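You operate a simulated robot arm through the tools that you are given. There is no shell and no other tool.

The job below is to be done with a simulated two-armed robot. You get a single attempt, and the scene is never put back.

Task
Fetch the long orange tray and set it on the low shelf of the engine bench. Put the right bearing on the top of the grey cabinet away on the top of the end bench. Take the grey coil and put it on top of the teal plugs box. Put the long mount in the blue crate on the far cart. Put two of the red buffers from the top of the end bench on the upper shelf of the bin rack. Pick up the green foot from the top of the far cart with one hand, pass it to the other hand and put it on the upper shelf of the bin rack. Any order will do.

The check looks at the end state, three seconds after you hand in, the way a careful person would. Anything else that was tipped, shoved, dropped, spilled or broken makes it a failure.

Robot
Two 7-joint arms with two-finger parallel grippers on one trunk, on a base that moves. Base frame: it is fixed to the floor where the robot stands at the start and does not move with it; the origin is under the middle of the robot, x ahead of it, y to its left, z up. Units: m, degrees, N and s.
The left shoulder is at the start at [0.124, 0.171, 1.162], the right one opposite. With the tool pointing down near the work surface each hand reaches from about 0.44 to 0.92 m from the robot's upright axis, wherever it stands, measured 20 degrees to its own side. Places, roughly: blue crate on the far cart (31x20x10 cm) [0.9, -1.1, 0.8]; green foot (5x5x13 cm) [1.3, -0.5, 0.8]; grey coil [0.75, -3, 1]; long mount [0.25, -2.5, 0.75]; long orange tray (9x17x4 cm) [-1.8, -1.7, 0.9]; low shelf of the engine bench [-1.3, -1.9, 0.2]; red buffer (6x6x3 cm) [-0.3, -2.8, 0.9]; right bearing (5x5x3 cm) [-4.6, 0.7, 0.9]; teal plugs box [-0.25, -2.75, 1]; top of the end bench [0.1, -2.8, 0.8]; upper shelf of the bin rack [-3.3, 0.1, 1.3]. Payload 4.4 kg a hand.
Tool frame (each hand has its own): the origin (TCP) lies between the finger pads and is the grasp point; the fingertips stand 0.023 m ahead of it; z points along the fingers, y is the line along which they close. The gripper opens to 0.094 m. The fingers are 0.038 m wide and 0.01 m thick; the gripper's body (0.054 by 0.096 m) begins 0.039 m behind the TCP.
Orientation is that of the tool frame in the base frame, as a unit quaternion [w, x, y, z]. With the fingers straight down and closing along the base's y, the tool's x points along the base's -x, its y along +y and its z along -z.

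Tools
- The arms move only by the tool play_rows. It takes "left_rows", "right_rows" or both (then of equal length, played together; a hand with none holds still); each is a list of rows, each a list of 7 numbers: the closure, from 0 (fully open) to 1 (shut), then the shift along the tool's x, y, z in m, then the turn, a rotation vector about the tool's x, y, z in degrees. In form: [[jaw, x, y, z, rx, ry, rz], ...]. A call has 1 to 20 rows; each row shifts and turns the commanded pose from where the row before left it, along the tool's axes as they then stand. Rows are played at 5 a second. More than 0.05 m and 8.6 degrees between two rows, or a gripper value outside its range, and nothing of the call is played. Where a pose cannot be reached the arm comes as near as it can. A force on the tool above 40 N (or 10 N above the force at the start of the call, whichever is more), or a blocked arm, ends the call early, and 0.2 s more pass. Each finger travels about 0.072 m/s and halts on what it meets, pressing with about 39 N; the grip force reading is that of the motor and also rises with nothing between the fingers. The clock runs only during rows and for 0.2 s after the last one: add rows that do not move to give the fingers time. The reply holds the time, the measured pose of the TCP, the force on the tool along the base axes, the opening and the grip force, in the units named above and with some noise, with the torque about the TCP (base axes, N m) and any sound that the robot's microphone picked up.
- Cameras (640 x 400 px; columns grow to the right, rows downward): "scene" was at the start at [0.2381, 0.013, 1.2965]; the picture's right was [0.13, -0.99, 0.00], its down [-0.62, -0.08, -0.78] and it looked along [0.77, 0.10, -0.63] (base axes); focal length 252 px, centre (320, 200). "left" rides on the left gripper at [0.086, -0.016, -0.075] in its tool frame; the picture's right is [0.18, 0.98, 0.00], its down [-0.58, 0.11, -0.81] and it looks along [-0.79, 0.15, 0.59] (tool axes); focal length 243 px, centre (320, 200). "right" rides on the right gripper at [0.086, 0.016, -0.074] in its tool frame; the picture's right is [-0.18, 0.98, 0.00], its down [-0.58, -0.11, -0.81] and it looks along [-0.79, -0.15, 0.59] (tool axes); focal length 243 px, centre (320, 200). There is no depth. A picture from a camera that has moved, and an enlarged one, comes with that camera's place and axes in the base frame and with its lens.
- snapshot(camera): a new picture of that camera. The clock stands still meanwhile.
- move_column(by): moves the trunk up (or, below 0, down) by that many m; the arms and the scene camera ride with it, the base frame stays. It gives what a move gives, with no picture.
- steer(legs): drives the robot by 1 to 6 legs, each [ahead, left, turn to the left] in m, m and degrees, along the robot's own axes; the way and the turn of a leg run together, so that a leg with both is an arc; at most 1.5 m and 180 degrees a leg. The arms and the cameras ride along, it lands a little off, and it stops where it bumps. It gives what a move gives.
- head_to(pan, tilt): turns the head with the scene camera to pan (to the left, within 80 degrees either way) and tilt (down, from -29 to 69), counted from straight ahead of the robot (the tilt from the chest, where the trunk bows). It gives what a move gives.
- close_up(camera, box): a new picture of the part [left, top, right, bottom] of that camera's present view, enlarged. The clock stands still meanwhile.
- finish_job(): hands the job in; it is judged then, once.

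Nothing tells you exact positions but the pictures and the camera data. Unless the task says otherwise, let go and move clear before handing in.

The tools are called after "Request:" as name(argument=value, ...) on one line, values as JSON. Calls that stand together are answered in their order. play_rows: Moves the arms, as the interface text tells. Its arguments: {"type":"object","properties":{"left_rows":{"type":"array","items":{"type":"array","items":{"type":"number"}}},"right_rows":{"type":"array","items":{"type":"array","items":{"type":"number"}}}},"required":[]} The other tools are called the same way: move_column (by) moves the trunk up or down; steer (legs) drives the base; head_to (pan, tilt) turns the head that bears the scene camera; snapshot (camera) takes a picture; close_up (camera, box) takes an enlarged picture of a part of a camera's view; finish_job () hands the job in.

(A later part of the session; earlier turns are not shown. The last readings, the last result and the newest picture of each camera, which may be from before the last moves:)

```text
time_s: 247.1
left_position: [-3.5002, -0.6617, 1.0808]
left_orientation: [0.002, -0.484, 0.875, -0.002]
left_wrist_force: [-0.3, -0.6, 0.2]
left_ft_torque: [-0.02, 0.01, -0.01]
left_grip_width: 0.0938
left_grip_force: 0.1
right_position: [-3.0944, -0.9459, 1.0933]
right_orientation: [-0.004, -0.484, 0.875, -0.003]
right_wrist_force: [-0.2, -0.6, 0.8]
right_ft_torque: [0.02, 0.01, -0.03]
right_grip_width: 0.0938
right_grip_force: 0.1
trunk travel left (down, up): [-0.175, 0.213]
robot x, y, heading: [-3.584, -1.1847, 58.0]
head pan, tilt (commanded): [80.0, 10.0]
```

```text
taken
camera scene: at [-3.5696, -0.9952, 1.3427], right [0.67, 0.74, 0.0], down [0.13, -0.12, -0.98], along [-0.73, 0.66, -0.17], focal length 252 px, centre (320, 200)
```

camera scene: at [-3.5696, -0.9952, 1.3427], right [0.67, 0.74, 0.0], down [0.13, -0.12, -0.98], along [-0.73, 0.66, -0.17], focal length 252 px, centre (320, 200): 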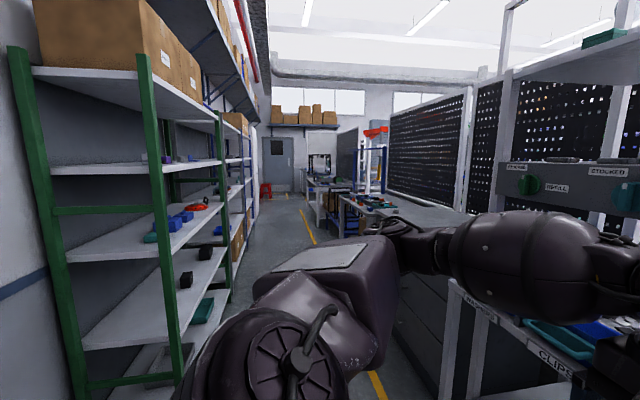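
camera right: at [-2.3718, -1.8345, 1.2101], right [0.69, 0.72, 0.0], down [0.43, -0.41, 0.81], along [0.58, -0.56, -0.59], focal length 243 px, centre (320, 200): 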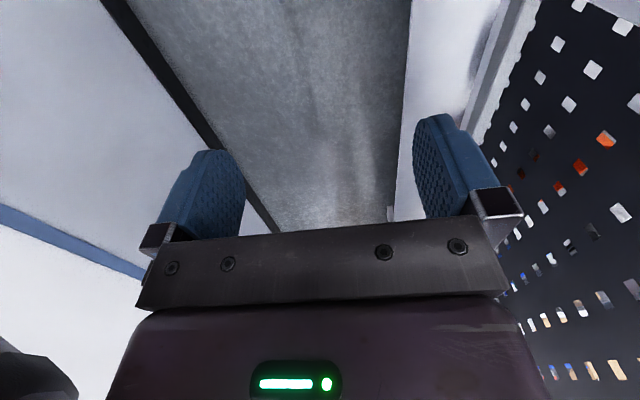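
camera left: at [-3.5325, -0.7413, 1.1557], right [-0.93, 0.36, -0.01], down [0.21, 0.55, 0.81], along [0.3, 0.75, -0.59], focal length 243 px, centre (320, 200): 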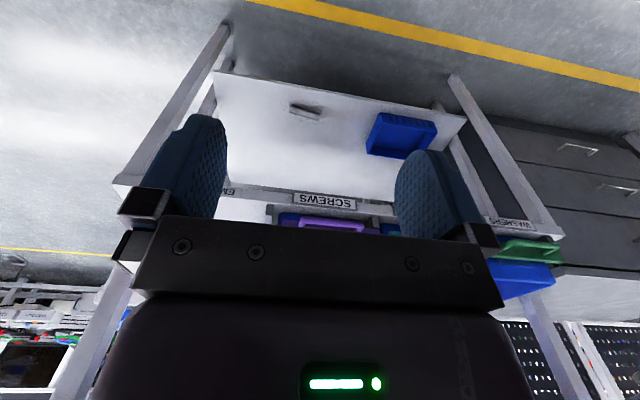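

Something low on my left/rear blocked me. I'll move back right a bit and turn to look down this aisle.

Request:
steer(legs=[[0, -0.3, 0], [0, 0, 80]])

Request:
head_to(pan=10, tilt=25)

Request:
snapshot(camera="scene")

Request:
snapshot(camera="left")

```text
time_s: 253.8
left_position: [-3.8339, -1.1859, 1.0799]
left_orientation: [-0.003, 0.937, -0.35, 0.0]
left_wrist_force: [-0.9, -0.6, 0.0]
left_ft_torque: [0.01, 0.01, 0.01]
left_grip_width: 0.094
left_grip_force: 0.0
right_position: [-3.4886, -0.8297, 1.094]
right_orientation: [0.001, 0.936, -0.351, 0.005]
right_wrist_force: [0.2, -0.4, 0.1]
right_ft_torque: [0.04, 0.0, 0.01]
right_grip_width: 0.094
right_grip_force: 0.1
trunk travel left (down, up): [-0.175, 0.213]
robot x, y, heading: [-3.3241, -1.3498, 138.9]
head pan, tilt (commanded): [80.0, 10.0]
```

```text
time_s: 255.2
left_position: [-3.8329, -1.1848, 1.0799]
left_orientation: [-0.003, 0.937, -0.35, -0.001]
left_wrist_force: [-0.5, 0.6, -0.3]
left_ft_torque: [0.01, -0.03, -0.02]
left_grip_width: 0.0942
left_grip_force: 0.0
right_position: [-3.4895, -0.8305, 1.0938]
right_orientation: [0.001, 0.936, -0.351, 0.005]
right_wrist_force: [0.3, -0.5, -0.9]
right_ft_torque: [-0.01, -0.01, 0.0]
right_grip_width: 0.0938
right_grip_force: 0.0
trunk travel left (down, up): [-0.175, 0.213]
robot x, y, heading: [-3.3292, -1.3492, 138.7]
head pan, tilt (commanded): [10.0, 25.0]
```

```text
taken
camera scene: at [-3.5189, -1.2003, 1.3184], right [0.52, 0.86, 0.0], down [0.36, -0.22, -0.91], along [-0.78, 0.47, -0.42], focal length 252 px, centre (320, 200)
```

scene: 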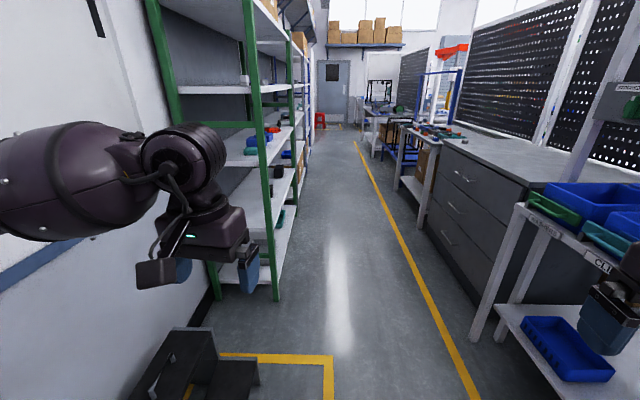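

```text
taken
camera left: at [-3.7584, -1.2288, 1.1557], right [-0.51, -0.86, -0.01], down [-0.51, 0.3, 0.81], along [-0.69, 0.41, -0.59], focal length 243 px, centre (320, 200)
```

left: 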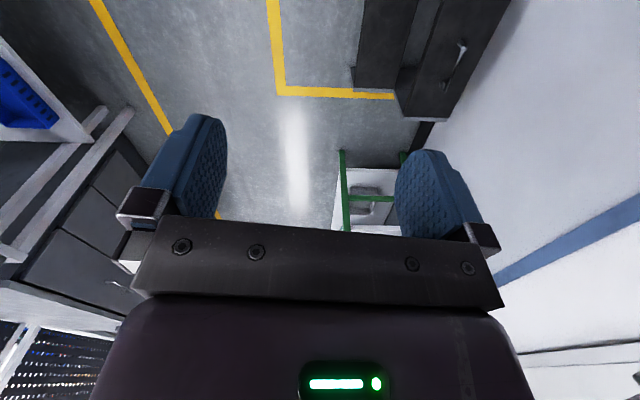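

It was a step stool standing in the yellow zone by the wall (it looks undisturbed). I'll pass it by driving facing down the aisle, nearer the middle.

Request:
steer(legs=[[0, 0, 9], [0, -0.2, 0], [1.1, 0, 0]])

Request:
head_to(pan=-20, tilt=25)

Request:
snapshot(camera="scene")

```text
time_s: 262.7
left_position: [-4.5937, -0.5779, 1.0779]
left_orientation: [0.001, 0.962, -0.272, 0.003]
left_wrist_force: [-0.1, 0.6, -0.6]
left_ft_torque: [0.0, 0.01, 0.01]
left_grip_width: 0.0939
left_grip_force: 0.1
right_position: [-4.3191, -0.1652, 1.0958]
right_orientation: [0.001, 0.963, -0.269, 0.002]
right_wrist_force: [-0.3, -0.2, 0.3]
right_ft_torque: [0.01, -0.01, -0.02]
right_grip_width: 0.094
right_grip_force: 0.0
trunk travel left (down, up): [-0.175, 0.213]
robot x, y, heading: [-4.0727, -0.6464, 148.9]
head pan, tilt (commanded): [10.0, 25.0]
stopped in leg 3: the robot was blocked; the commanded pose is now the measured one
```

```text
time_s: 263.7
left_position: [-4.595, -0.5764, 1.0788]
left_orientation: [0.001, 0.963, -0.271, 0.002]
left_wrist_force: [-0.7, -0.6, 0.0]
left_ft_torque: [0.01, 0.0, 0.04]
left_grip_width: 0.0937
left_grip_force: 0.2
right_position: [-4.32, -0.1666, 1.0952]
right_orientation: [0.002, 0.963, -0.27, 0.003]
right_wrist_force: [0.3, -0.2, -0.1]
right_ft_torque: [-0.01, 0.0, 0.01]
right_grip_width: 0.0939
right_grip_force: 0.0
trunk travel left (down, up): [-0.175, 0.213]
robot x, y, heading: [-4.0748, -0.6524, 148.8]
head pan, tilt (commanded): [-20.0, 25.0]
```

```text
taken
camera scene: at [-4.2552, -0.4973, 1.3196], right [0.78, 0.63, 0.0], down [0.26, -0.33, -0.91], along [-0.57, 0.71, -0.42], focal length 252 px, centre (320, 200)
```

scene: 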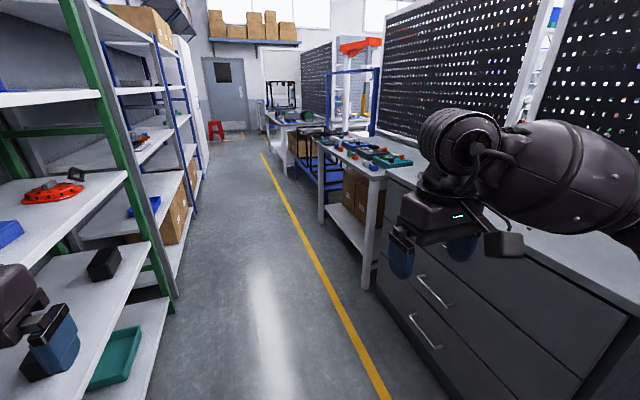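

Blocked again, probably my left elbow near the green shelving. Let me look left.

Request:
head_to(pan=60, tilt=20)

Request:
snapshot(camera="scene")

Request:
head_to(pan=-60, tilt=30)

Request:
snapshot(camera="scene")

```text
time_s: 265.2
left_position: [-4.5938, -0.577, 1.0781]
left_orientation: [0.001, 0.963, -0.271, 0.003]
left_wrist_force: [-0.5, -0.6, 0.0]
left_ft_torque: [0.0, 0.01, -0.02]
left_grip_width: 0.0938
left_grip_force: 0.0
right_position: [-4.3187, -0.1658, 1.0953]
right_orientation: [0.001, 0.963, -0.27, 0.003]
right_wrist_force: [0.6, -0.7, -0.1]
right_ft_torque: [0.01, -0.01, 0.0]
right_grip_width: 0.0939
right_grip_force: 0.0
trunk travel left (down, up): [-0.175, 0.213]
robot x, y, heading: [-4.072, -0.6467, 148.7]
head pan, tilt (commanded): [60.0, 20.0]
```

```text
taken
camera scene: at [-4.2791, -0.614, 1.3278], right [-0.48, 0.88, 0.0], down [0.29, 0.17, -0.94], along [-0.83, -0.45, -0.34], focal length 252 px, centre (320, 200)
```

scene: 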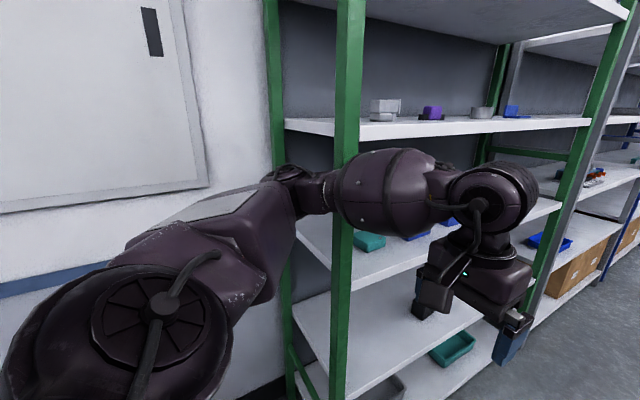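

```text
time_s: 267.2
left_position: [-4.5945, -0.5777, 1.0781]
left_orientation: [0.002, 0.962, -0.272, 0.002]
left_wrist_force: [-0.3, -0.5, 0.9]
left_ft_torque: [0.03, 0.0, -0.02]
left_grip_width: 0.0939
left_grip_force: 0.1
right_position: [-4.3186, -0.1652, 1.0962]
right_orientation: [0.001, 0.963, -0.27, 0.002]
right_wrist_force: [0.0, 0.4, -0.7]
right_ft_torque: [-0.01, 0.01, -0.03]
right_grip_width: 0.0941
right_grip_force: 0.1
trunk travel left (down, up): [-0.175, 0.213]
robot x, y, heading: [-4.0725, -0.6496, 148.9]
head pan, tilt (commanded): [-60.0, 30.0]
```

```text
taken
camera scene: at [-4.1955, -0.4788, 1.3113], right [1.0, -0.02, -0.01], down [-0.02, -0.5, -0.87], along [0.02, 0.87, -0.5], focal length 252 px, centre (320, 200)
```

scene: 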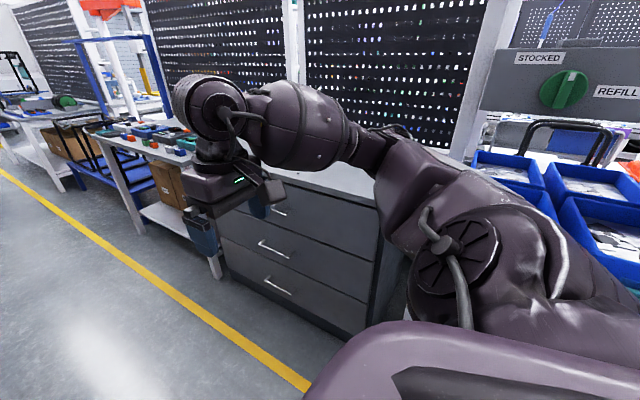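

The left elbow is against a shelf post; nothing has moved. I shift right, then continue along the aisle to the cabinet.

Request:
steer(legs=[[0, -0.14, 0], [0.9, 0, 0]])

Request:
head_to(pan=-60, tilt=30)

Request:
snapshot(camera="scene")

```text
time_s: 273.4
left_position: [-5.2925, 0.0039, 1.0759]
left_orientation: [0.001, 0.963, -0.27, 0.004]
left_wrist_force: [-0.1, -1.0, -1.0]
left_ft_torque: [-0.02, 0.03, -0.01]
left_grip_width: 0.0939
left_grip_force: 0.0
right_position: [-5.0177, 0.4156, 1.0936]
right_orientation: [0.001, 0.963, -0.27, 0.005]
right_wrist_force: [-1.1, 0.5, 0.4]
right_ft_torque: [0.0, -0.01, 0.01]
right_grip_width: 0.0938
right_grip_force: 0.1
trunk travel left (down, up): [-0.175, 0.213]
robot x, y, heading: [-4.7686, -0.0643, 148.7]
head pan, tilt (commanded): [-60.0, 30.0]
```

```text
time_s: 274.0
left_position: [-5.2915, 0.0039, 1.0755]
left_orientation: [0.001, 0.963, -0.269, 0.006]
left_wrist_force: [-0.1, 0.3, 0.6]
left_ft_torque: [-0.05, -0.01, 0.0]
left_grip_width: 0.094
left_grip_force: 0.2
right_position: [-5.0183, 0.4164, 1.0943]
right_orientation: [0.001, 0.963, -0.268, 0.005]
right_wrist_force: [-0.2, -0.1, 0.0]
right_ft_torque: [0.02, 0.01, 0.01]
right_grip_width: 0.0941
right_grip_force: 0.0
trunk travel left (down, up): [-0.175, 0.213]
robot x, y, heading: [-4.7616, -0.0663, 149.2]
head pan, tilt (commanded): [-60.0, 30.0]
```

```text
taken
camera scene: at [-4.8946, 0.1032, 1.3104], right [1.0, -0.02, 0.0], down [-0.01, -0.5, -0.87], along [0.02, 0.87, -0.5], focal length 252 px, centre (320, 200)
```

scene: 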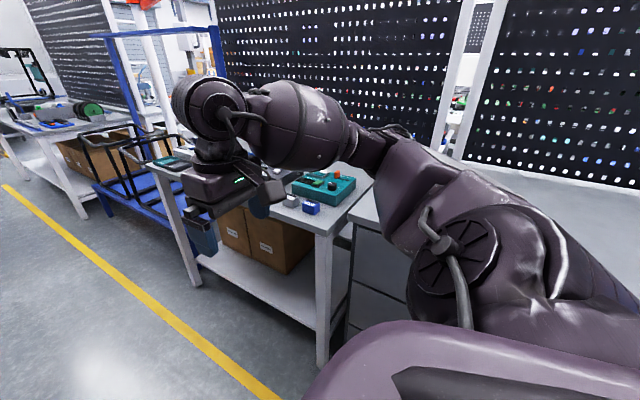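

I'm beside the cabinet's left end. Turning right to face the cabinet.

Request:
steer(legs=[[0, 0, -91]])

Request:
head_to(pan=-15, tilt=30)

Request:
snapshot(camera="scene")

Request:
snapshot(camera="right")

```text
time_s: 278.2
left_position: [-4.6887, 0.4581, 1.075]
left_orientation: [-0.005, -0.486, 0.874, -0.003]
left_wrist_force: [-0.2, 0.1, 0.0]
left_ft_torque: [0.01, 0.0, 0.02]
left_grip_width: 0.0941
left_grip_force: 0.0
right_position: [-4.2794, 0.1799, 1.0945]
right_orientation: [-0.004, -0.488, 0.873, -0.002]
right_wrist_force: [0.7, -0.2, 0.3]
right_ft_torque: [0.03, -0.04, 0.01]
right_grip_width: 0.0939
right_grip_force: 0.1
trunk travel left (down, up): [-0.175, 0.213]
robot x, y, heading: [-4.7609, -0.0666, 58.6]
head pan, tilt (commanded): [-60.0, 30.0]
```

```text
time_s: 279.3
left_position: [-4.6902, 0.4582, 1.0757]
left_orientation: [-0.005, -0.487, 0.874, -0.001]
left_wrist_force: [0.5, 0.6, 0.0]
left_ft_torque: [-0.01, 0.03, 0.03]
left_grip_width: 0.0938
left_grip_force: 0.0
right_position: [-4.2795, 0.1798, 1.0933]
right_orientation: [-0.005, -0.487, 0.873, -0.003]
right_wrist_force: [0.0, 1.1, -0.9]
right_ft_torque: [0.03, 0.02, 0.04]
right_grip_width: 0.094
right_grip_force: 0.1
trunk travel left (down, up): [-0.175, 0.213]
robot x, y, heading: [-4.7671, -0.0705, 58.4]
head pan, tilt (commanded): [-15.0, 30.0]
```

```text
taken
camera scene: at [-4.6198, 0.1262, 1.3104], right [0.69, -0.73, 0.0], down [-0.36, -0.34, -0.87], along [0.63, 0.59, -0.5], focal length 252 px, centre (320, 200)
```

scene: 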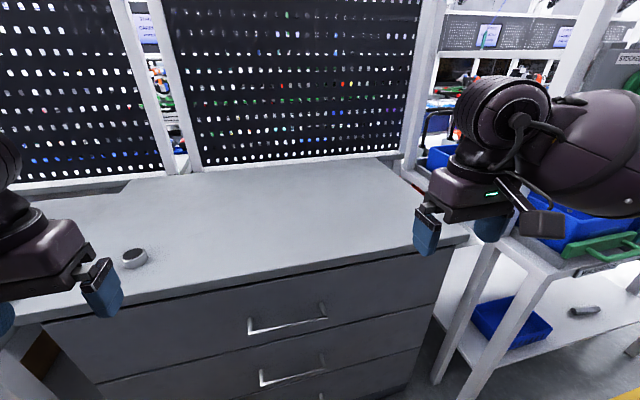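

```text
taken
camera right: at [-4.3408, 0.1143, 1.1686], right [-0.74, 0.67, 0.0], down [0.4, 0.45, 0.8], along [0.54, 0.59, -0.6], focal length 243 px, centre (320, 200)
```

right: 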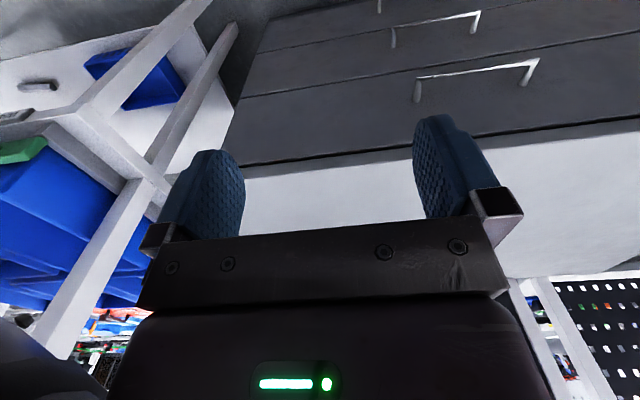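

A bearing is visible on the cabinet at about (-4.60, 0.71). I'll check whether there are others to its left, so I pick the right-hand one.

Request:
head_to(pan=25, tilt=35)

Request:
snapshot(camera="scene")

Request:
snapshot(camera="left")

```text
time_s: 280.4
left_position: [-4.6908, 0.4585, 1.076]
left_orientation: [-0.004, -0.486, 0.874, -0.003]
left_wrist_force: [-0.6, 0.3, 0.3]
left_ft_torque: [-0.03, 0.02, 0.0]
left_grip_width: 0.0941
left_grip_force: 0.0
right_position: [-4.2808, 0.1801, 1.0929]
right_orientation: [-0.004, -0.487, 0.874, -0.003]
right_wrist_force: [-0.8, 0.9, 0.7]
right_ft_torque: [-0.05, -0.01, -0.01]
right_grip_width: 0.0941
right_grip_force: 0.1
trunk travel left (down, up): [-0.175, 0.213]
robot x, y, heading: [-4.764, -0.0671, 58.2]
head pan, tilt (commanded): [25.0, 35.0]
```

```text
taken
camera scene: at [-4.6753, 0.1516, 1.3026], right [0.99, -0.11, 0.0], down [-0.07, -0.57, -0.82], along [0.09, 0.81, -0.57], focal length 252 px, centre (320, 200)
```

scene: 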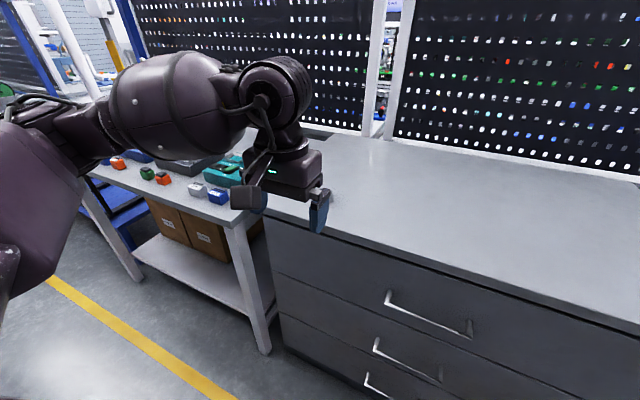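

```text
taken
camera left: at [-4.7226, 0.3779, 1.1517], right [-0.93, 0.36, 0.0], down [0.22, 0.56, 0.8], along [0.29, 0.75, -0.6], focal length 243 px, centre (320, 200)
```

left: 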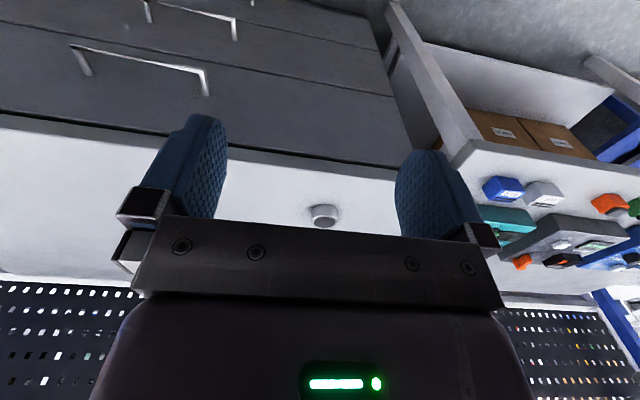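

Only this one bearing is on the cabinet. Zooming to locate it precisely.

Request:
close_up(camera="left", box=[260, 180, 388, 260])

Request:
head_to(pan=-10, tilt=30)

Request:
close_up(camera="scene", box=[96, 200, 224, 280])

```text
5.00 times, centred on (324, 220) of left
camera zoom: at [-4.7226, 0.3779, 1.1517], right [-0.93, 0.36, 0.0], down [0.22, 0.56, 0.8], along [0.29, 0.75, -0.6], focal length 1213 px, centre (300, 100)
```

zoom: 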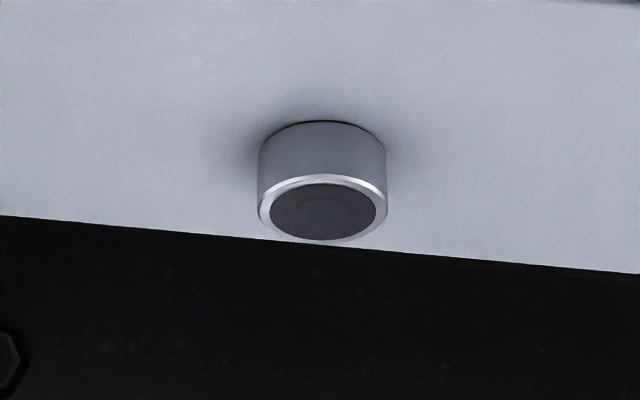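

```text
time_s: 281.4
left_position: [-4.6908, 0.4581, 1.0759]
left_orientation: [-0.004, -0.486, 0.874, -0.003]
left_wrist_force: [-0.8, 0.1, 0.4]
left_ft_torque: [0.0, -0.01, 0.01]
left_grip_width: 0.0939
left_grip_force: 0.0
right_position: [-4.2808, 0.179, 1.0931]
right_orientation: [-0.004, -0.487, 0.873, -0.004]
right_wrist_force: [0.2, 0.3, -0.9]
right_ft_torque: [0.0, -0.03, -0.02]
right_grip_width: 0.0941
right_grip_force: 0.0
trunk travel left (down, up): [-0.175, 0.213]
robot x, y, heading: [-4.7667, -0.067, 58.4]
head pan, tilt (commanded): [-10.0, 30.0]
```

```text
5.00 times, centred on (160, 240) of scene
camera zoom: at [-4.6256, 0.1318, 1.3104], right [0.75, -0.66, 0.0], down [-0.33, -0.37, -0.87], along [0.57, 0.65, -0.5], focal length 1262 px, centre (1120, 0)
```

zoom: 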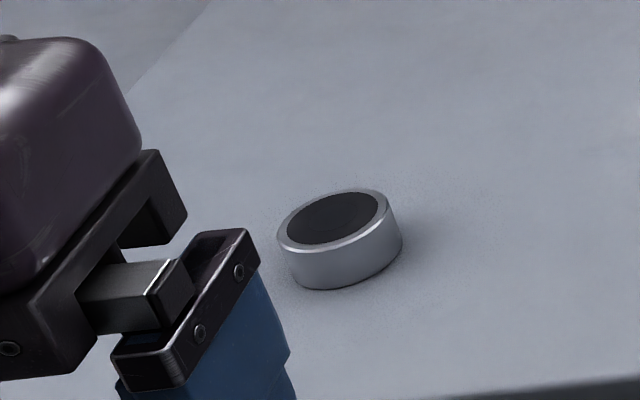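

Bearing top centre ≈ (-4.599, 0.720, 0.927), Ø≈4.7 cm. Moving the left hand above it.

Request:
play_rows(left_rows=[[0.2, -0.0452, 0.0097, 0, 0, 0, 0], [0.2, -0.0452, 0.0097, 0, 0, 0, 0], [0.2, -0.0452, 0.0097, 0, 0, 0, 0], [0.2, -0.0452, 0.0097, 0, 0, 0, 0], [0.2, -0.0452, 0.0097, 0, 0, 0, 0], [0.2, -0.0452, 0.0097, 0, 0, 0, 0], [0.2, 0, 0, 0.04, 0, 0, 0], [0.2, 0, 0, 0.04, 0, 0, 0], [0.2, 0, 0, 0.03, 0, 0, 0], [0.2, 0, 0, 0, 0, 0, 0]])

Request:
snapshot(camera="left")

Request:
head_to(pan=15, tilt=35)

Request:
close_up(camera="scene", box=[180, 100, 380, 225])

```text
time_s: 283.6
left_position: [-4.5979, 0.7177, 0.9616]
left_orientation: [-0.004, -0.486, 0.874, -0.002]
left_wrist_force: [1.0, 0.3, 0.6]
left_ft_torque: [0.02, 0.0, -0.02]
left_grip_width: 0.0753
left_grip_force: 0.0
right_position: [-4.2798, 0.179, 1.0938]
right_orientation: [-0.004, -0.488, 0.873, -0.002]
right_wrist_force: [-1.1, 0.1, 0.0]
right_ft_torque: [0.01, 0.03, 0.04]
right_grip_width: 0.0942
right_grip_force: 0.0
trunk travel left (down, up): [-0.175, 0.213]
robot x, y, heading: [-4.7643, -0.0696, 58.3]
head pan, tilt (commanded): [-10.0, 30.0]
```

```text
taken
camera left: at [-4.6298, 0.6378, 1.0384], right [-0.93, 0.36, 0.0], down [0.22, 0.56, 0.8], along [0.29, 0.75, -0.6], focal length 243 px, centre (320, 200)
```

left: 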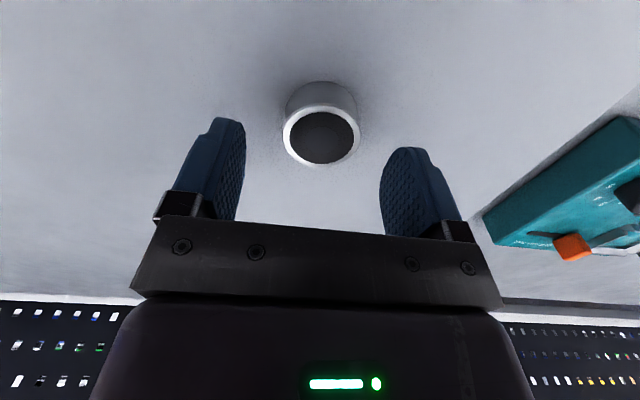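

```text
time_s: 284.5
left_position: [-4.5977, 0.7174, 0.9613]
left_orientation: [-0.005, -0.486, 0.874, -0.002]
left_wrist_force: [-0.2, 0.4, -0.1]
left_ft_torque: [-0.01, 0.0, -0.04]
left_grip_width: 0.0749
left_grip_force: 0.0
right_position: [-4.2799, 0.1798, 1.0936]
right_orientation: [-0.005, -0.487, 0.873, -0.003]
right_wrist_force: [0.6, -0.2, -0.1]
right_ft_torque: [0.0, -0.03, 0.01]
right_grip_width: 0.0942
right_grip_force: 0.1
trunk travel left (down, up): [-0.175, 0.213]
robot x, y, heading: [-4.7658, -0.0681, 58.5]
head pan, tilt (commanded): [15.0, 35.0]
```

```text
3.20 times, centred on (280, 162) of scene
camera zoom: at [-4.6603, 0.1485, 1.3027], right [0.96, -0.29, 0.0], down [-0.16, -0.55, -0.82], along [0.23, 0.79, -0.57], focal length 808 px, centre (448, 320)
```

zoom: 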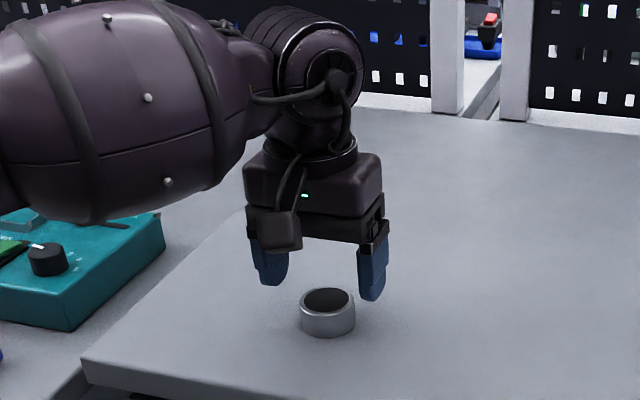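

Aligned within 4 mm. Descending and gripping.

Request:
play_rows(left_rows=[[0.2, -0.003, 0, 0.02, 0, 0, 0], [0.2, 0, 0, 0.016, 0, 0, 0], [0.2, 0, 0, 0, 0, 0, 0], [0.35, 0, 0, 0, 0, 0, 0], [0.5, 0, 0, 0, 0, 0, 0], [0.7, 0, 0, 0, 0, 0, 0], [0.9, 0, 0, 0, 0, 0, 0], [0.9, 0, 0, 0, 0, 0, 0]])

Request:
snapshot(camera="left")

```text
time_s: 286.3
left_position: [-4.5966, 0.7208, 0.9261]
left_orientation: [-0.005, -0.486, 0.874, -0.003]
left_wrist_force: [-0.1, 0.4, -0.7]
left_ft_torque: [0.0, 0.02, 0.03]
left_grip_width: 0.0452
left_grip_force: 39.6
right_position: [-4.2808, 0.1792, 1.0926]
right_orientation: [-0.004, -0.487, 0.873, -0.004]
right_wrist_force: [-0.5, 0.6, 0.5]
right_ft_torque: [-0.01, 0.01, -0.03]
right_grip_width: 0.094
right_grip_force: 0.0
trunk travel left (down, up): [-0.175, 0.213]
robot x, y, heading: [-4.7677, -0.0697, 58.5]
head pan, tilt (commanded): [15.0, 35.0]
```

```text
taken
camera left: at [-4.6284, 0.6405, 1.0022], right [-0.93, 0.36, 0.0], down [0.22, 0.56, 0.8], along [0.29, 0.75, -0.6], focal length 243 px, centre (320, 200)
```

left: 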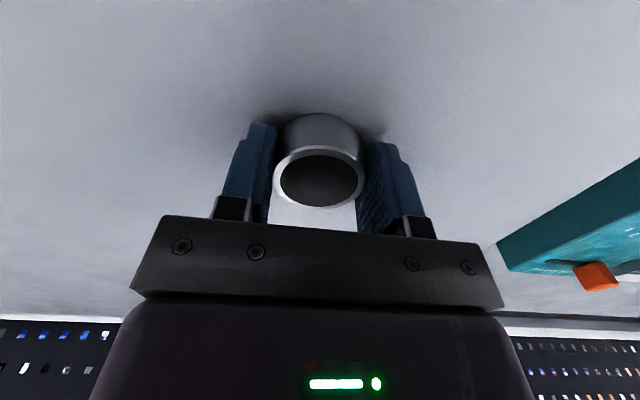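

Gripped at 0.045 m. Lifting slowly and checking.

Request:
play_rows(left_rows=[[0.95, 0, 0, -0.005, 0, 0, 0], [0.95, 0, 0, -0.01, 0, 0, 0], [0.95, 0, 0, -0.01, 0, 0, 0], [0.95, 0, 0, -0.015, 0, 0, 0], [0.95, 0, 0, 0, 0, 0, 0]])

Request:
snapshot(camera="left")

```text
time_s: 287.5
left_position: [-4.5971, 0.7207, 0.9659]
left_orientation: [-0.005, -0.486, 0.874, -0.004]
left_wrist_force: [-0.6, 0.6, -1.6]
left_ft_torque: [0.0, 0.01, 0.01]
left_grip_width: 0.0448
left_grip_force: 39.1
right_position: [-4.2802, 0.1811, 1.0931]
right_orientation: [-0.004, -0.487, 0.873, -0.003]
right_wrist_force: [0.3, -0.4, 0.3]
right_ft_torque: [-0.03, 0.04, -0.03]
right_grip_width: 0.0939
right_grip_force: 0.0
trunk travel left (down, up): [-0.175, 0.213]
robot x, y, heading: [-4.7679, -0.0679, 58.3]
head pan, tilt (commanded): [15.0, 35.0]
```

```text
taken
camera left: at [-4.6283, 0.6409, 1.0423], right [-0.93, 0.36, 0.0], down [0.22, 0.56, 0.8], along [0.29, 0.75, -0.6], focal length 243 px, centre (320, 200)
```

left: 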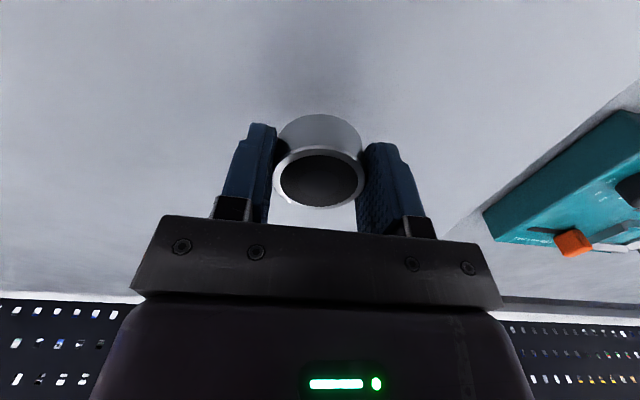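

Holding well. Raising, retracting, then turning to drive back along the aisle.

Request:
play_rows(left_rows=[[0.95, 0, 0, -0.03, 0, 0, 0], [0.95, 0, 0, -0.035, 0, 0, 0], [0.95, 0, 0, -0.035, 0, 0, 0], [0.95, 0, 0, -0.035, 0, 0, 0], [0.95, 0.035, -0.007, 0, 0, 0, 0], [0.95, 0.035, -0.007, 0, 0, 0, 0], [0.95, 0.035, -0.007, 0, 0, 0, 0], [0.95, 0.035, -0.007, 0, 0, 0, 0], [0.95, 0.035, -0.007, 0, 0, 0, 0], [0.95, 0.035, -0.007, 0, 0, 0, 0], [0.95, 0.035, -0.007, 0, 0, 0, 0], [0.95, 0.035, -0.007, 0, 0, 0, 0], [0.95, 0, 0, 0, 0, 0, 0]])

Request:
steer(legs=[[0, 0, -90.5]])

Request:
head_to(pan=0, tilt=20)

Request:
snapshot(camera="scene")

```text
time_s: 290.3
left_position: [-4.6943, 0.4535, 1.1046]
left_orientation: [-0.004, -0.486, 0.874, -0.003]
left_wrist_force: [-0.5, 0.6, -0.6]
left_ft_torque: [0.0, 0.03, -0.01]
left_grip_width: 0.0448
left_grip_force: 39.2
right_position: [-4.28, 0.18, 1.0933]
right_orientation: [-0.004, -0.487, 0.873, -0.003]
right_wrist_force: [0.2, -0.3, -0.5]
right_ft_torque: [-0.02, 0.01, -0.02]
right_grip_width: 0.094
right_grip_force: 0.2
trunk travel left (down, up): [-0.175, 0.213]
robot x, y, heading: [-4.7649, -0.068, 58.4]
head pan, tilt (commanded): [15.0, 35.0]
```

```text
time_s: 294.5
left_position: [-4.2439, -0.1393, 1.1037]
left_orientation: [-0.005, 0.274, 0.962, 0.001]
left_wrist_force: [0.3, -0.4, -1.2]
left_ft_torque: [0.02, -0.01, -0.01]
left_grip_width: 0.0451
left_grip_force: 39.1
right_position: [-4.5181, -0.5535, 1.0941]
right_orientation: [-0.005, 0.273, 0.962, 0.001]
right_wrist_force: [0.8, 1.2, -0.6]
right_ft_torque: [0.01, 0.01, 0.0]
right_grip_width: 0.0939
right_grip_force: 0.1
trunk travel left (down, up): [-0.175, 0.213]
robot x, y, heading: [-4.7655, -0.0675, -31.8]
head pan, tilt (commanded): [15.0, 35.0]
```

```text
time_s: 295.3
left_position: [-4.2447, -0.1375, 1.1046]
left_orientation: [-0.005, 0.275, 0.962, 0.002]
left_wrist_force: [-0.6, 0.4, -1.3]
left_ft_torque: [0.0, 0.0, 0.01]
left_grip_width: 0.0451
left_grip_force: 38.9
right_position: [-4.5182, -0.5523, 1.0932]
right_orientation: [-0.005, 0.273, 0.962, 0.001]
right_wrist_force: [-0.1, -1.1, 0.2]
right_ft_torque: [0.01, -0.02, 0.05]
right_grip_width: 0.0938
right_grip_force: 0.0
trunk travel left (down, up): [-0.175, 0.213]
robot x, y, heading: [-4.7664, -0.0685, -31.7]
head pan, tilt (commanded): [0.0, 20.0]
```

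```text
taken
camera scene: at [-4.5558, -0.1947, 1.3264], right [-0.52, -0.85, 0.0], down [-0.29, 0.18, -0.94], along [0.8, -0.49, -0.34], focal length 252 px, centre (320, 200)
```

scene: 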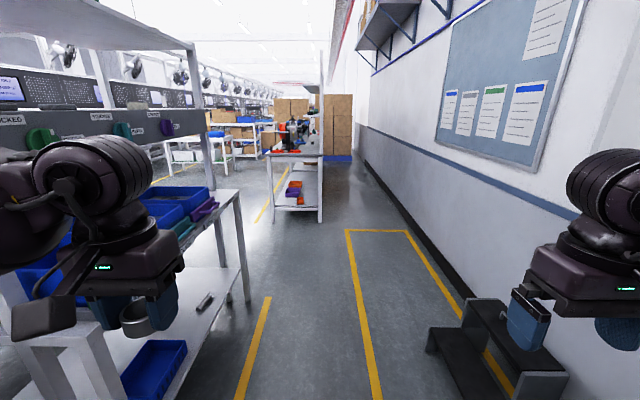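

The bearing is in the left hand. I drive back along the aisle (keeping clear of rack, shelf and step stool), then through the gap toward the main aisle.

Request:
steer(legs=[[0.5, 0, -0.5], [0, -0.12, 0], [1.0, 0, 0]])

Request:
snapshot(camera="scene")

```text
time_s: 296.4
left_position: [-4.2137, -0.1574, 1.1048]
left_orientation: [-0.005, 0.277, 0.961, -0.001]
left_wrist_force: [-0.1, 0.1, -1.4]
left_ft_torque: [0.02, -0.01, 0.03]
left_grip_width: 0.0449
left_grip_force: 38.6
right_position: [-4.4925, -0.5699, 1.0926]
right_orientation: [-0.01, 0.278, 0.961, -0.001]
right_wrist_force: [0.5, 0.0, -0.7]
right_ft_torque: [-0.03, 0.01, -0.02]
right_grip_width: 0.0938
right_grip_force: 0.0
trunk travel left (down, up): [-0.175, 0.213]
robot x, y, heading: [-4.7331, -0.0873, -31.6]
head pan, tilt (commanded): [0.0, 20.0]
stopped in leg 1: the robot was blocked; the commanded pose is now the measured one
```

```text
taken
camera scene: at [-4.5253, -0.2095, 1.3274], right [-0.53, -0.85, 0.0], down [-0.29, 0.18, -0.94], along [0.8, -0.5, -0.34], focal length 252 px, centre (320, 200)
```

scene: 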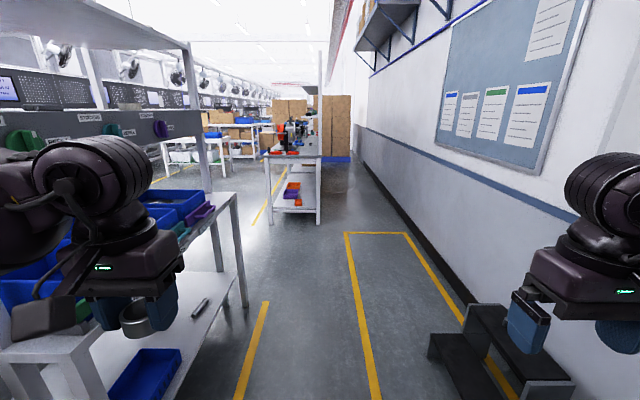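

The right elbow is catching on the green shelf post. I back off a little and tuck the right hand inward/forward to pull the elbow in.

Request:
steer(legs=[[-0.06, 0.03, 0]])

Request:
play_rows(right_rows=[[0, -0.03, 0.03, 0, 0, 0, 0], [0, -0.03, 0.03, 0, 0, 0, 0], [0, -0.03, 0.03, 0, 0, 0, 0], [0, -0.03, 0.03, 0, 0, 0, 0], [0, 0, 0, 0, 0, 0, 0]])

Request:
head_to(pan=-60, tilt=20)

Request:
snapshot(camera="scene")

```text
time_s: 297.4
left_position: [-4.2475, -0.1032, 1.1042]
left_orientation: [-0.005, 0.276, 0.961, 0.001]
left_wrist_force: [0.1, 0.4, -1.3]
left_ft_torque: [-0.05, 0.0, 0.0]
left_grip_width: 0.0449
left_grip_force: 39.2
right_position: [-4.5254, -0.5159, 1.0903]
right_orientation: [-0.011, 0.277, 0.961, 0.0]
right_wrist_force: [-0.2, -0.3, 0.2]
right_ft_torque: [-0.03, 0.0, 0.03]
right_grip_width: 0.0941
right_grip_force: 0.0
trunk travel left (down, up): [-0.175, 0.213]
robot x, y, heading: [-4.77, -0.0298, -31.7]
head pan, tilt (commanded): [0.0, 20.0]
```

```text
time_s: 298.6
left_position: [-4.2478, -0.1036, 1.1038]
left_orientation: [-0.006, 0.276, 0.961, 0.002]
left_wrist_force: [-0.3, -0.1, -0.5]
left_ft_torque: [-0.01, 0.02, 0.01]
left_grip_width: 0.0448
left_grip_force: 39.5
right_position: [-4.3595, -0.4788, 1.0881]
right_orientation: [-0.01, 0.277, 0.961, 0.001]
right_wrist_force: [-0.7, -0.6, -0.4]
right_ft_torque: [-0.02, -0.03, 0.02]
right_grip_width: 0.0941
right_grip_force: 0.0
trunk travel left (down, up): [-0.175, 0.213]
robot x, y, heading: [-4.767, -0.0283, -32.1]
head pan, tilt (commanded): [0.0, 20.0]
```

```text
time_s: 299.9
left_position: [-4.2481, -0.1042, 1.1042]
left_orientation: [-0.007, 0.276, 0.961, 0.0]
left_wrist_force: [-0.2, -0.3, -0.9]
left_ft_torque: [0.02, 0.03, 0.01]
left_grip_width: 0.045
left_grip_force: 39.0
right_position: [-4.359, -0.478, 1.087]
right_orientation: [-0.012, 0.277, 0.961, 0.001]
right_wrist_force: [0.0, 0.3, 0.1]
right_ft_torque: [-0.06, -0.05, 0.02]
right_grip_width: 0.094
right_grip_force: 0.0
trunk travel left (down, up): [-0.175, 0.213]
robot x, y, heading: [-4.7667, -0.0344, -31.7]
head pan, tilt (commanded): [-60.0, 20.0]
```

```text
taken
camera scene: at [-4.6411, -0.2019, 1.3265], right [-1.0, 0.03, 0.0], down [0.01, 0.34, -0.94], along [-0.03, -0.94, -0.34], focal length 252 px, centre (320, 200)
```

scene: 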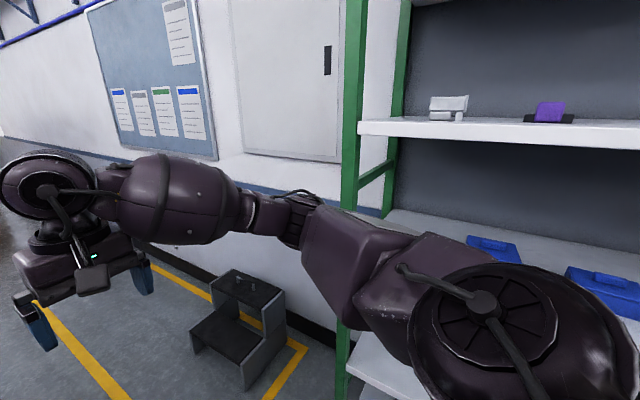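

The elbow is now past the post. Driving ahead, shifting right before the rack, then on toward the gap.

Request:
steer(legs=[[0.5, 0, -0.5]])

Request:
steer(legs=[[0, -0.14, 0], [0.5, 0, 0]])

Request:
head_to(pan=0, tilt=20)

Request:
snapshot(camera="scene")

```text
time_s: 302.8
left_position: [-3.8265, -0.3772, 1.1031]
left_orientation: [-0.007, 0.282, 0.96, 0.002]
left_wrist_force: [-0.1, 0.1, -0.9]
left_ft_torque: [0.07, -0.01, -0.02]
left_grip_width: 0.0447
left_grip_force: 39.2
right_position: [-3.9429, -0.7494, 1.0873]
right_orientation: [-0.011, 0.284, 0.959, 0.001]
right_wrist_force: [-0.8, 0.1, 0.4]
right_ft_torque: [0.0, 0.01, 0.04]
right_grip_width: 0.094
right_grip_force: 0.0
trunk travel left (down, up): [-0.175, 0.213]
robot x, y, heading: [-4.3472, -0.2947, -32.7]
head pan, tilt (commanded): [-60.0, 20.0]
```

```text
time_s: 307.2
left_position: [-3.4784, -0.7627, 1.1037]
left_orientation: [-0.006, 0.282, 0.959, 0.002]
left_wrist_force: [-0.3, -0.8, -1.7]
left_ft_torque: [0.04, 0.02, -0.01]
left_grip_width: 0.0452
left_grip_force: 39.1
right_position: [-3.5944, -1.1349, 1.0861]
right_orientation: [-0.011, 0.282, 0.959, 0.002]
right_wrist_force: [0.8, -0.1, 0.8]
right_ft_torque: [-0.02, 0.04, 0.05]
right_grip_width: 0.0941
right_grip_force: 0.0
trunk travel left (down, up): [-0.175, 0.213]
robot x, y, heading: [-3.9984, -0.6809, -32.8]
head pan, tilt (commanded): [-60.0, 20.0]
```

```text
time_s: 308.5
left_position: [-3.4781, -0.7627, 1.1033]
left_orientation: [-0.006, 0.283, 0.959, 0.002]
left_wrist_force: [0.4, 0.7, -1.3]
left_ft_torque: [-0.02, 0.0, -0.02]
left_grip_width: 0.045
left_grip_force: 38.9
right_position: [-3.5952, -1.1362, 1.0869]
right_orientation: [-0.011, 0.283, 0.959, 0.002]
right_wrist_force: [0.1, -0.3, 0.0]
right_ft_torque: [-0.01, -0.01, 0.02]
right_grip_width: 0.0938
right_grip_force: 0.1
trunk travel left (down, up): [-0.175, 0.213]
robot x, y, heading: [-3.9976, -0.6849, -32.6]
head pan, tilt (commanded): [0.0, 20.0]
```

```text
taken
camera scene: at [-3.7909, -0.8133, 1.3265], right [-0.54, -0.84, 0.0], down [-0.29, 0.18, -0.94], along [0.79, -0.51, -0.34], focal length 252 px, centre (320, 200)
```

scene: 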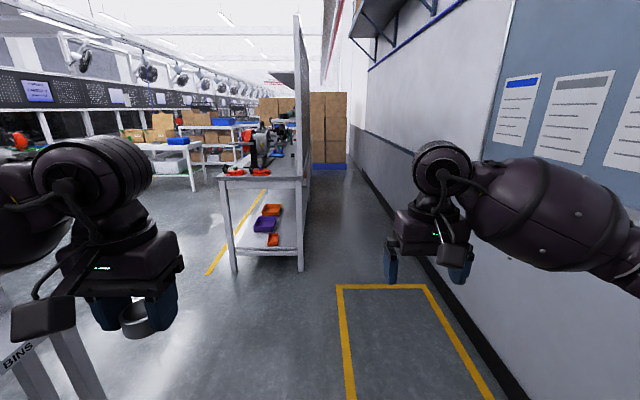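

Clear ahead. Driving on to the gap, then strafing left into the main aisle.

Request:
steer(legs=[[1.4, 0, 0]])

Request:
steer(legs=[[0, 1.45, 0]])

Request:
snapshot(camera="scene")

```text
time_s: 315.5
left_position: [-2.2909, -1.5181, 1.1041]
left_orientation: [-0.006, 0.28, 0.96, 0.002]
left_wrist_force: [-0.8, 0.5, -0.8]
left_ft_torque: [0.01, -0.02, -0.03]
left_grip_width: 0.0448
left_grip_force: 39.1
right_position: [-2.4063, -1.8905, 1.0873]
right_orientation: [-0.012, 0.281, 0.96, 0.002]
right_wrist_force: [-1.2, -0.4, -0.2]
right_ft_torque: [-0.01, -0.02, 0.0]
right_grip_width: 0.0942
right_grip_force: 0.1
trunk travel left (down, up): [-0.175, 0.213]
robot x, y, heading: [-2.8112, -1.4392, -32.4]
head pan, tilt (commanded): [0.0, 20.0]
```

```text
time_s: 328.4
left_position: [-1.5108, -0.3077, 1.104]
left_orientation: [-0.006, 0.284, 0.959, 0.001]
left_wrist_force: [-1.1, 0.1, -1.0]
left_ft_torque: [0.02, 0.02, -0.03]
left_grip_width: 0.045
left_grip_force: 39.4
right_position: [-1.6306, -0.679, 1.0864]
right_orientation: [-0.011, 0.285, 0.958, 0.001]
right_wrist_force: [-0.1, 0.1, 0.5]
right_ft_torque: [0.04, 0.04, 0.0]
right_grip_width: 0.0937
right_grip_force: 0.1
trunk travel left (down, up): [-0.175, 0.213]
robot x, y, heading: [-2.0313, -0.2229, -32.8]
head pan, tilt (commanded): [0.0, 20.0]
```

```text
taken
camera scene: at [-1.8244, -0.3553, 1.3265], right [-0.54, -0.84, 0.0], down [-0.29, 0.19, -0.94], along [0.79, -0.51, -0.34], focal length 252 px, centre (320, 200)
```

scene: 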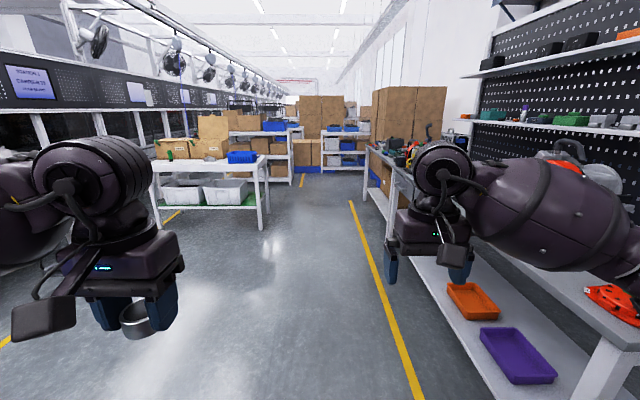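

Now in the main aisle. Driving up to the end bench and turning to face it.

Request:
steer(legs=[[0, 0.1, 0.5], [1.5, 0, 0], [1.45, 0, 0]])

Request:
steer(legs=[[0, 0, -90]])

Request:
head_to(pan=15, tilt=35)

Request:
snapshot(camera="scene")

Request:
snapshot(camera="left")

```text
time_s: 343.8
left_position: [1.0522, -1.8034, 1.1038]
left_orientation: [-0.006, 0.277, 0.961, 0.001]
left_wrist_force: [-0.8, -0.7, -1.4]
left_ft_torque: [0.02, -0.01, 0.0]
left_grip_width: 0.0447
left_grip_force: 38.6
right_position: [0.9383, -2.1791, 1.0869]
right_orientation: [-0.011, 0.278, 0.96, 0.002]
right_wrist_force: [0.0, 0.0, 0.1]
right_ft_torque: [0.02, -0.03, 0.02]
right_grip_width: 0.0941
right_grip_force: 0.1
trunk travel left (down, up): [-0.175, 0.213]
robot x, y, heading: [0.5307, -1.727, -32.0]
head pan, tilt (commanded): [0.0, 20.0]
```

```text
time_s: 348.0
left_position: [0.4623, -2.2513, 1.1043]
left_orientation: [-0.003, 0.872, 0.489, 0.006]
left_wrist_force: [-0.2, 0.7, -0.2]
left_ft_torque: [0.0, -0.01, 0.0]
left_grip_width: 0.045
left_grip_force: 39.0
right_position: [0.0872, -2.1429, 1.086]
right_orientation: [-0.006, 0.873, 0.488, 0.009]
right_wrist_force: [-0.3, -0.3, -0.2]
right_ft_torque: [-0.02, -0.03, -0.01]
right_grip_width: 0.0941
right_grip_force: 0.1
trunk travel left (down, up): [-0.175, 0.213]
robot x, y, heading: [0.5317, -1.7306, -121.4]
head pan, tilt (commanded): [0.0, 20.0]
```

```text
time_s: 348.8
left_position: [0.4623, -2.2516, 1.1039]
left_orientation: [-0.003, 0.873, 0.488, 0.006]
left_wrist_force: [-0.7, 0.5, -1.1]
left_ft_torque: [-0.01, 0.02, 0.01]
left_grip_width: 0.0448
left_grip_force: 39.0
right_position: [0.0885, -2.1435, 1.0868]
right_orientation: [-0.006, 0.873, 0.488, 0.009]
right_wrist_force: [0.3, 0.7, -0.2]
right_ft_torque: [0.0, -0.03, -0.01]
right_grip_width: 0.0939
right_grip_force: 0.1
trunk travel left (down, up): [-0.175, 0.213]
robot x, y, heading: [0.5309, -1.7278, -121.3]
head pan, tilt (commanded): [15.0, 35.0]
```

```text
taken
camera scene: at [0.4277, -1.9429, 1.3027], right [-0.96, 0.28, 0.0], down [0.16, 0.55, -0.82], along [-0.23, -0.79, -0.57], focal length 252 px, centre (320, 200)
```

scene: 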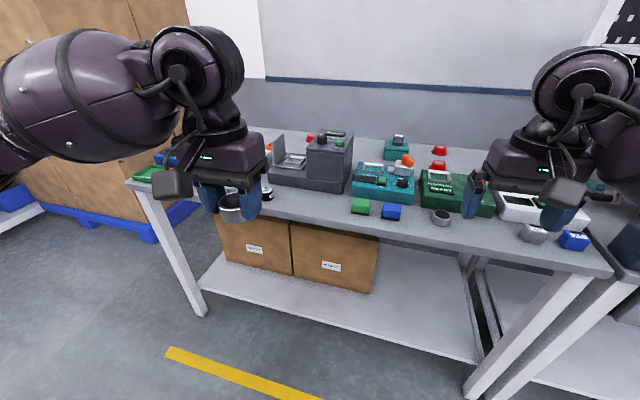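

```text
taken
camera left: at [0.4929, -2.1681, 1.1804], right [0.93, -0.36, 0.0], down [-0.22, -0.56, 0.8], along [-0.28, -0.75, -0.6], focal length 243 px, centre (320, 200)
```

left: 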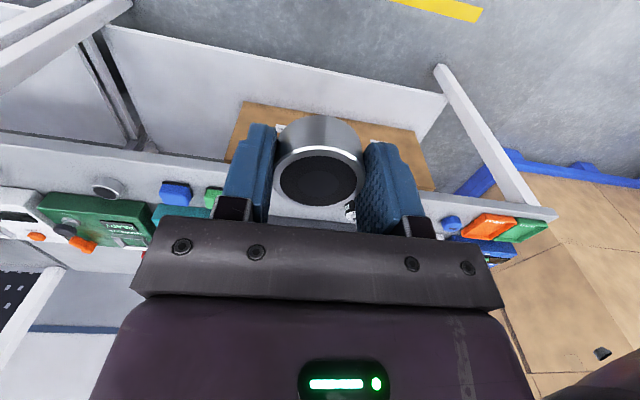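

Request:
close_up(camera="scene", box=[220, 130, 420, 255])

```text
3.20 times, centred on (320, 192) of scene
camera zoom: at [0.4277, -1.9429, 1.3027], right [-0.96, 0.28, 0.0], down [0.16, 0.55, -0.82], along [-0.23, -0.79, -0.57], focal length 808 px, centre (320, 224)
```

zoom: 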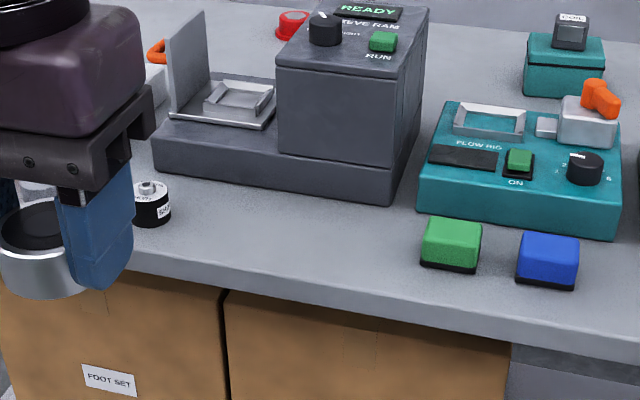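

There's a free stretch on the bench front between the SHORT mount and the green block. I'll set the bearing at about (0.286, -2.539).

Request:
play_rows(left_rows=[[0.95, -0.0421, 0, 0, 0, 0, 0], [0.95, -0.0421, 0, 0, 0, 0, 0], [0.95, -0.0421, 0, 0, 0, 0, 0], [0.95, -0.0421, 0, 0, 0, 0, 0], [0.95, -0.0421, 0, 0, 0, 0, 0], [0.95, -0.0421, 0, 0, 0, 0, 0], [0.95, -0.0421, 0, 0, 0, 0, 0], [0.95, -0.0421, 0, 0, 0, 0, 0], [0.95, 0, 0, 0.04, 0, 0, 0], [0.95, 0, 0, 0.04, 0, 0, 0], [0.95, 0, 0, 0.04, 0, 0, 0], [0.95, 0, 0, 0.04, 0, 0, 0], [0.95, 0, 0, 0, 0, 0, 0]])

Request:
snapshot(camera="left")

Request:
close_up(camera="scene", box=[220, 130, 420, 255])

```text
time_s: 351.6
left_position: [0.2886, -2.5353, 0.9398]
left_orientation: [-0.003, 0.873, 0.488, 0.004]
left_wrist_force: [-0.1, -0.3, -0.4]
left_ft_torque: [0.02, -0.02, 0.01]
left_grip_width: 0.045
left_grip_force: 39.0
right_position: [0.0867, -2.143, 1.0873]
right_orientation: [-0.006, 0.872, 0.489, 0.009]
right_wrist_force: [0.4, 0.0, -0.8]
right_ft_torque: [0.03, -0.03, -0.02]
right_grip_width: 0.0941
right_grip_force: 0.1
trunk travel left (down, up): [-0.175, 0.213]
robot x, y, heading: [0.5317, -1.7302, -121.5]
head pan, tilt (commanded): [15.0, 35.0]
```

```text
taken
camera left: at [0.3181, -2.4535, 1.0173], right [0.93, -0.36, 0.0], down [-0.21, -0.56, 0.8], along [-0.28, -0.75, -0.6], focal length 243 px, centre (320, 200)
```

left: 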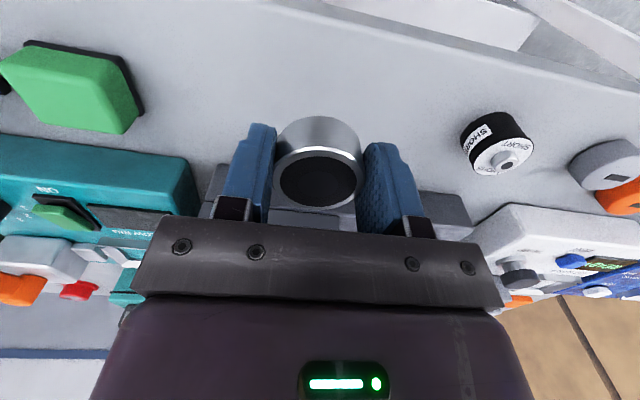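

```text
3.20 times, centred on (320, 192) of scene
camera zoom: at [0.4282, -1.9422, 1.303], right [-0.96, 0.28, 0.0], down [0.16, 0.55, -0.82], along [-0.23, -0.79, -0.57], focal length 808 px, centre (320, 224)
```

zoom: 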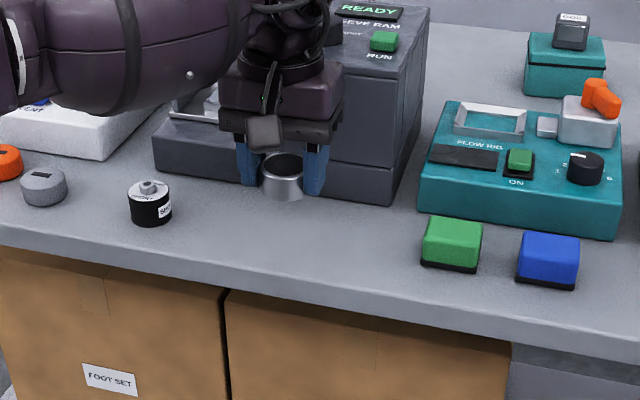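

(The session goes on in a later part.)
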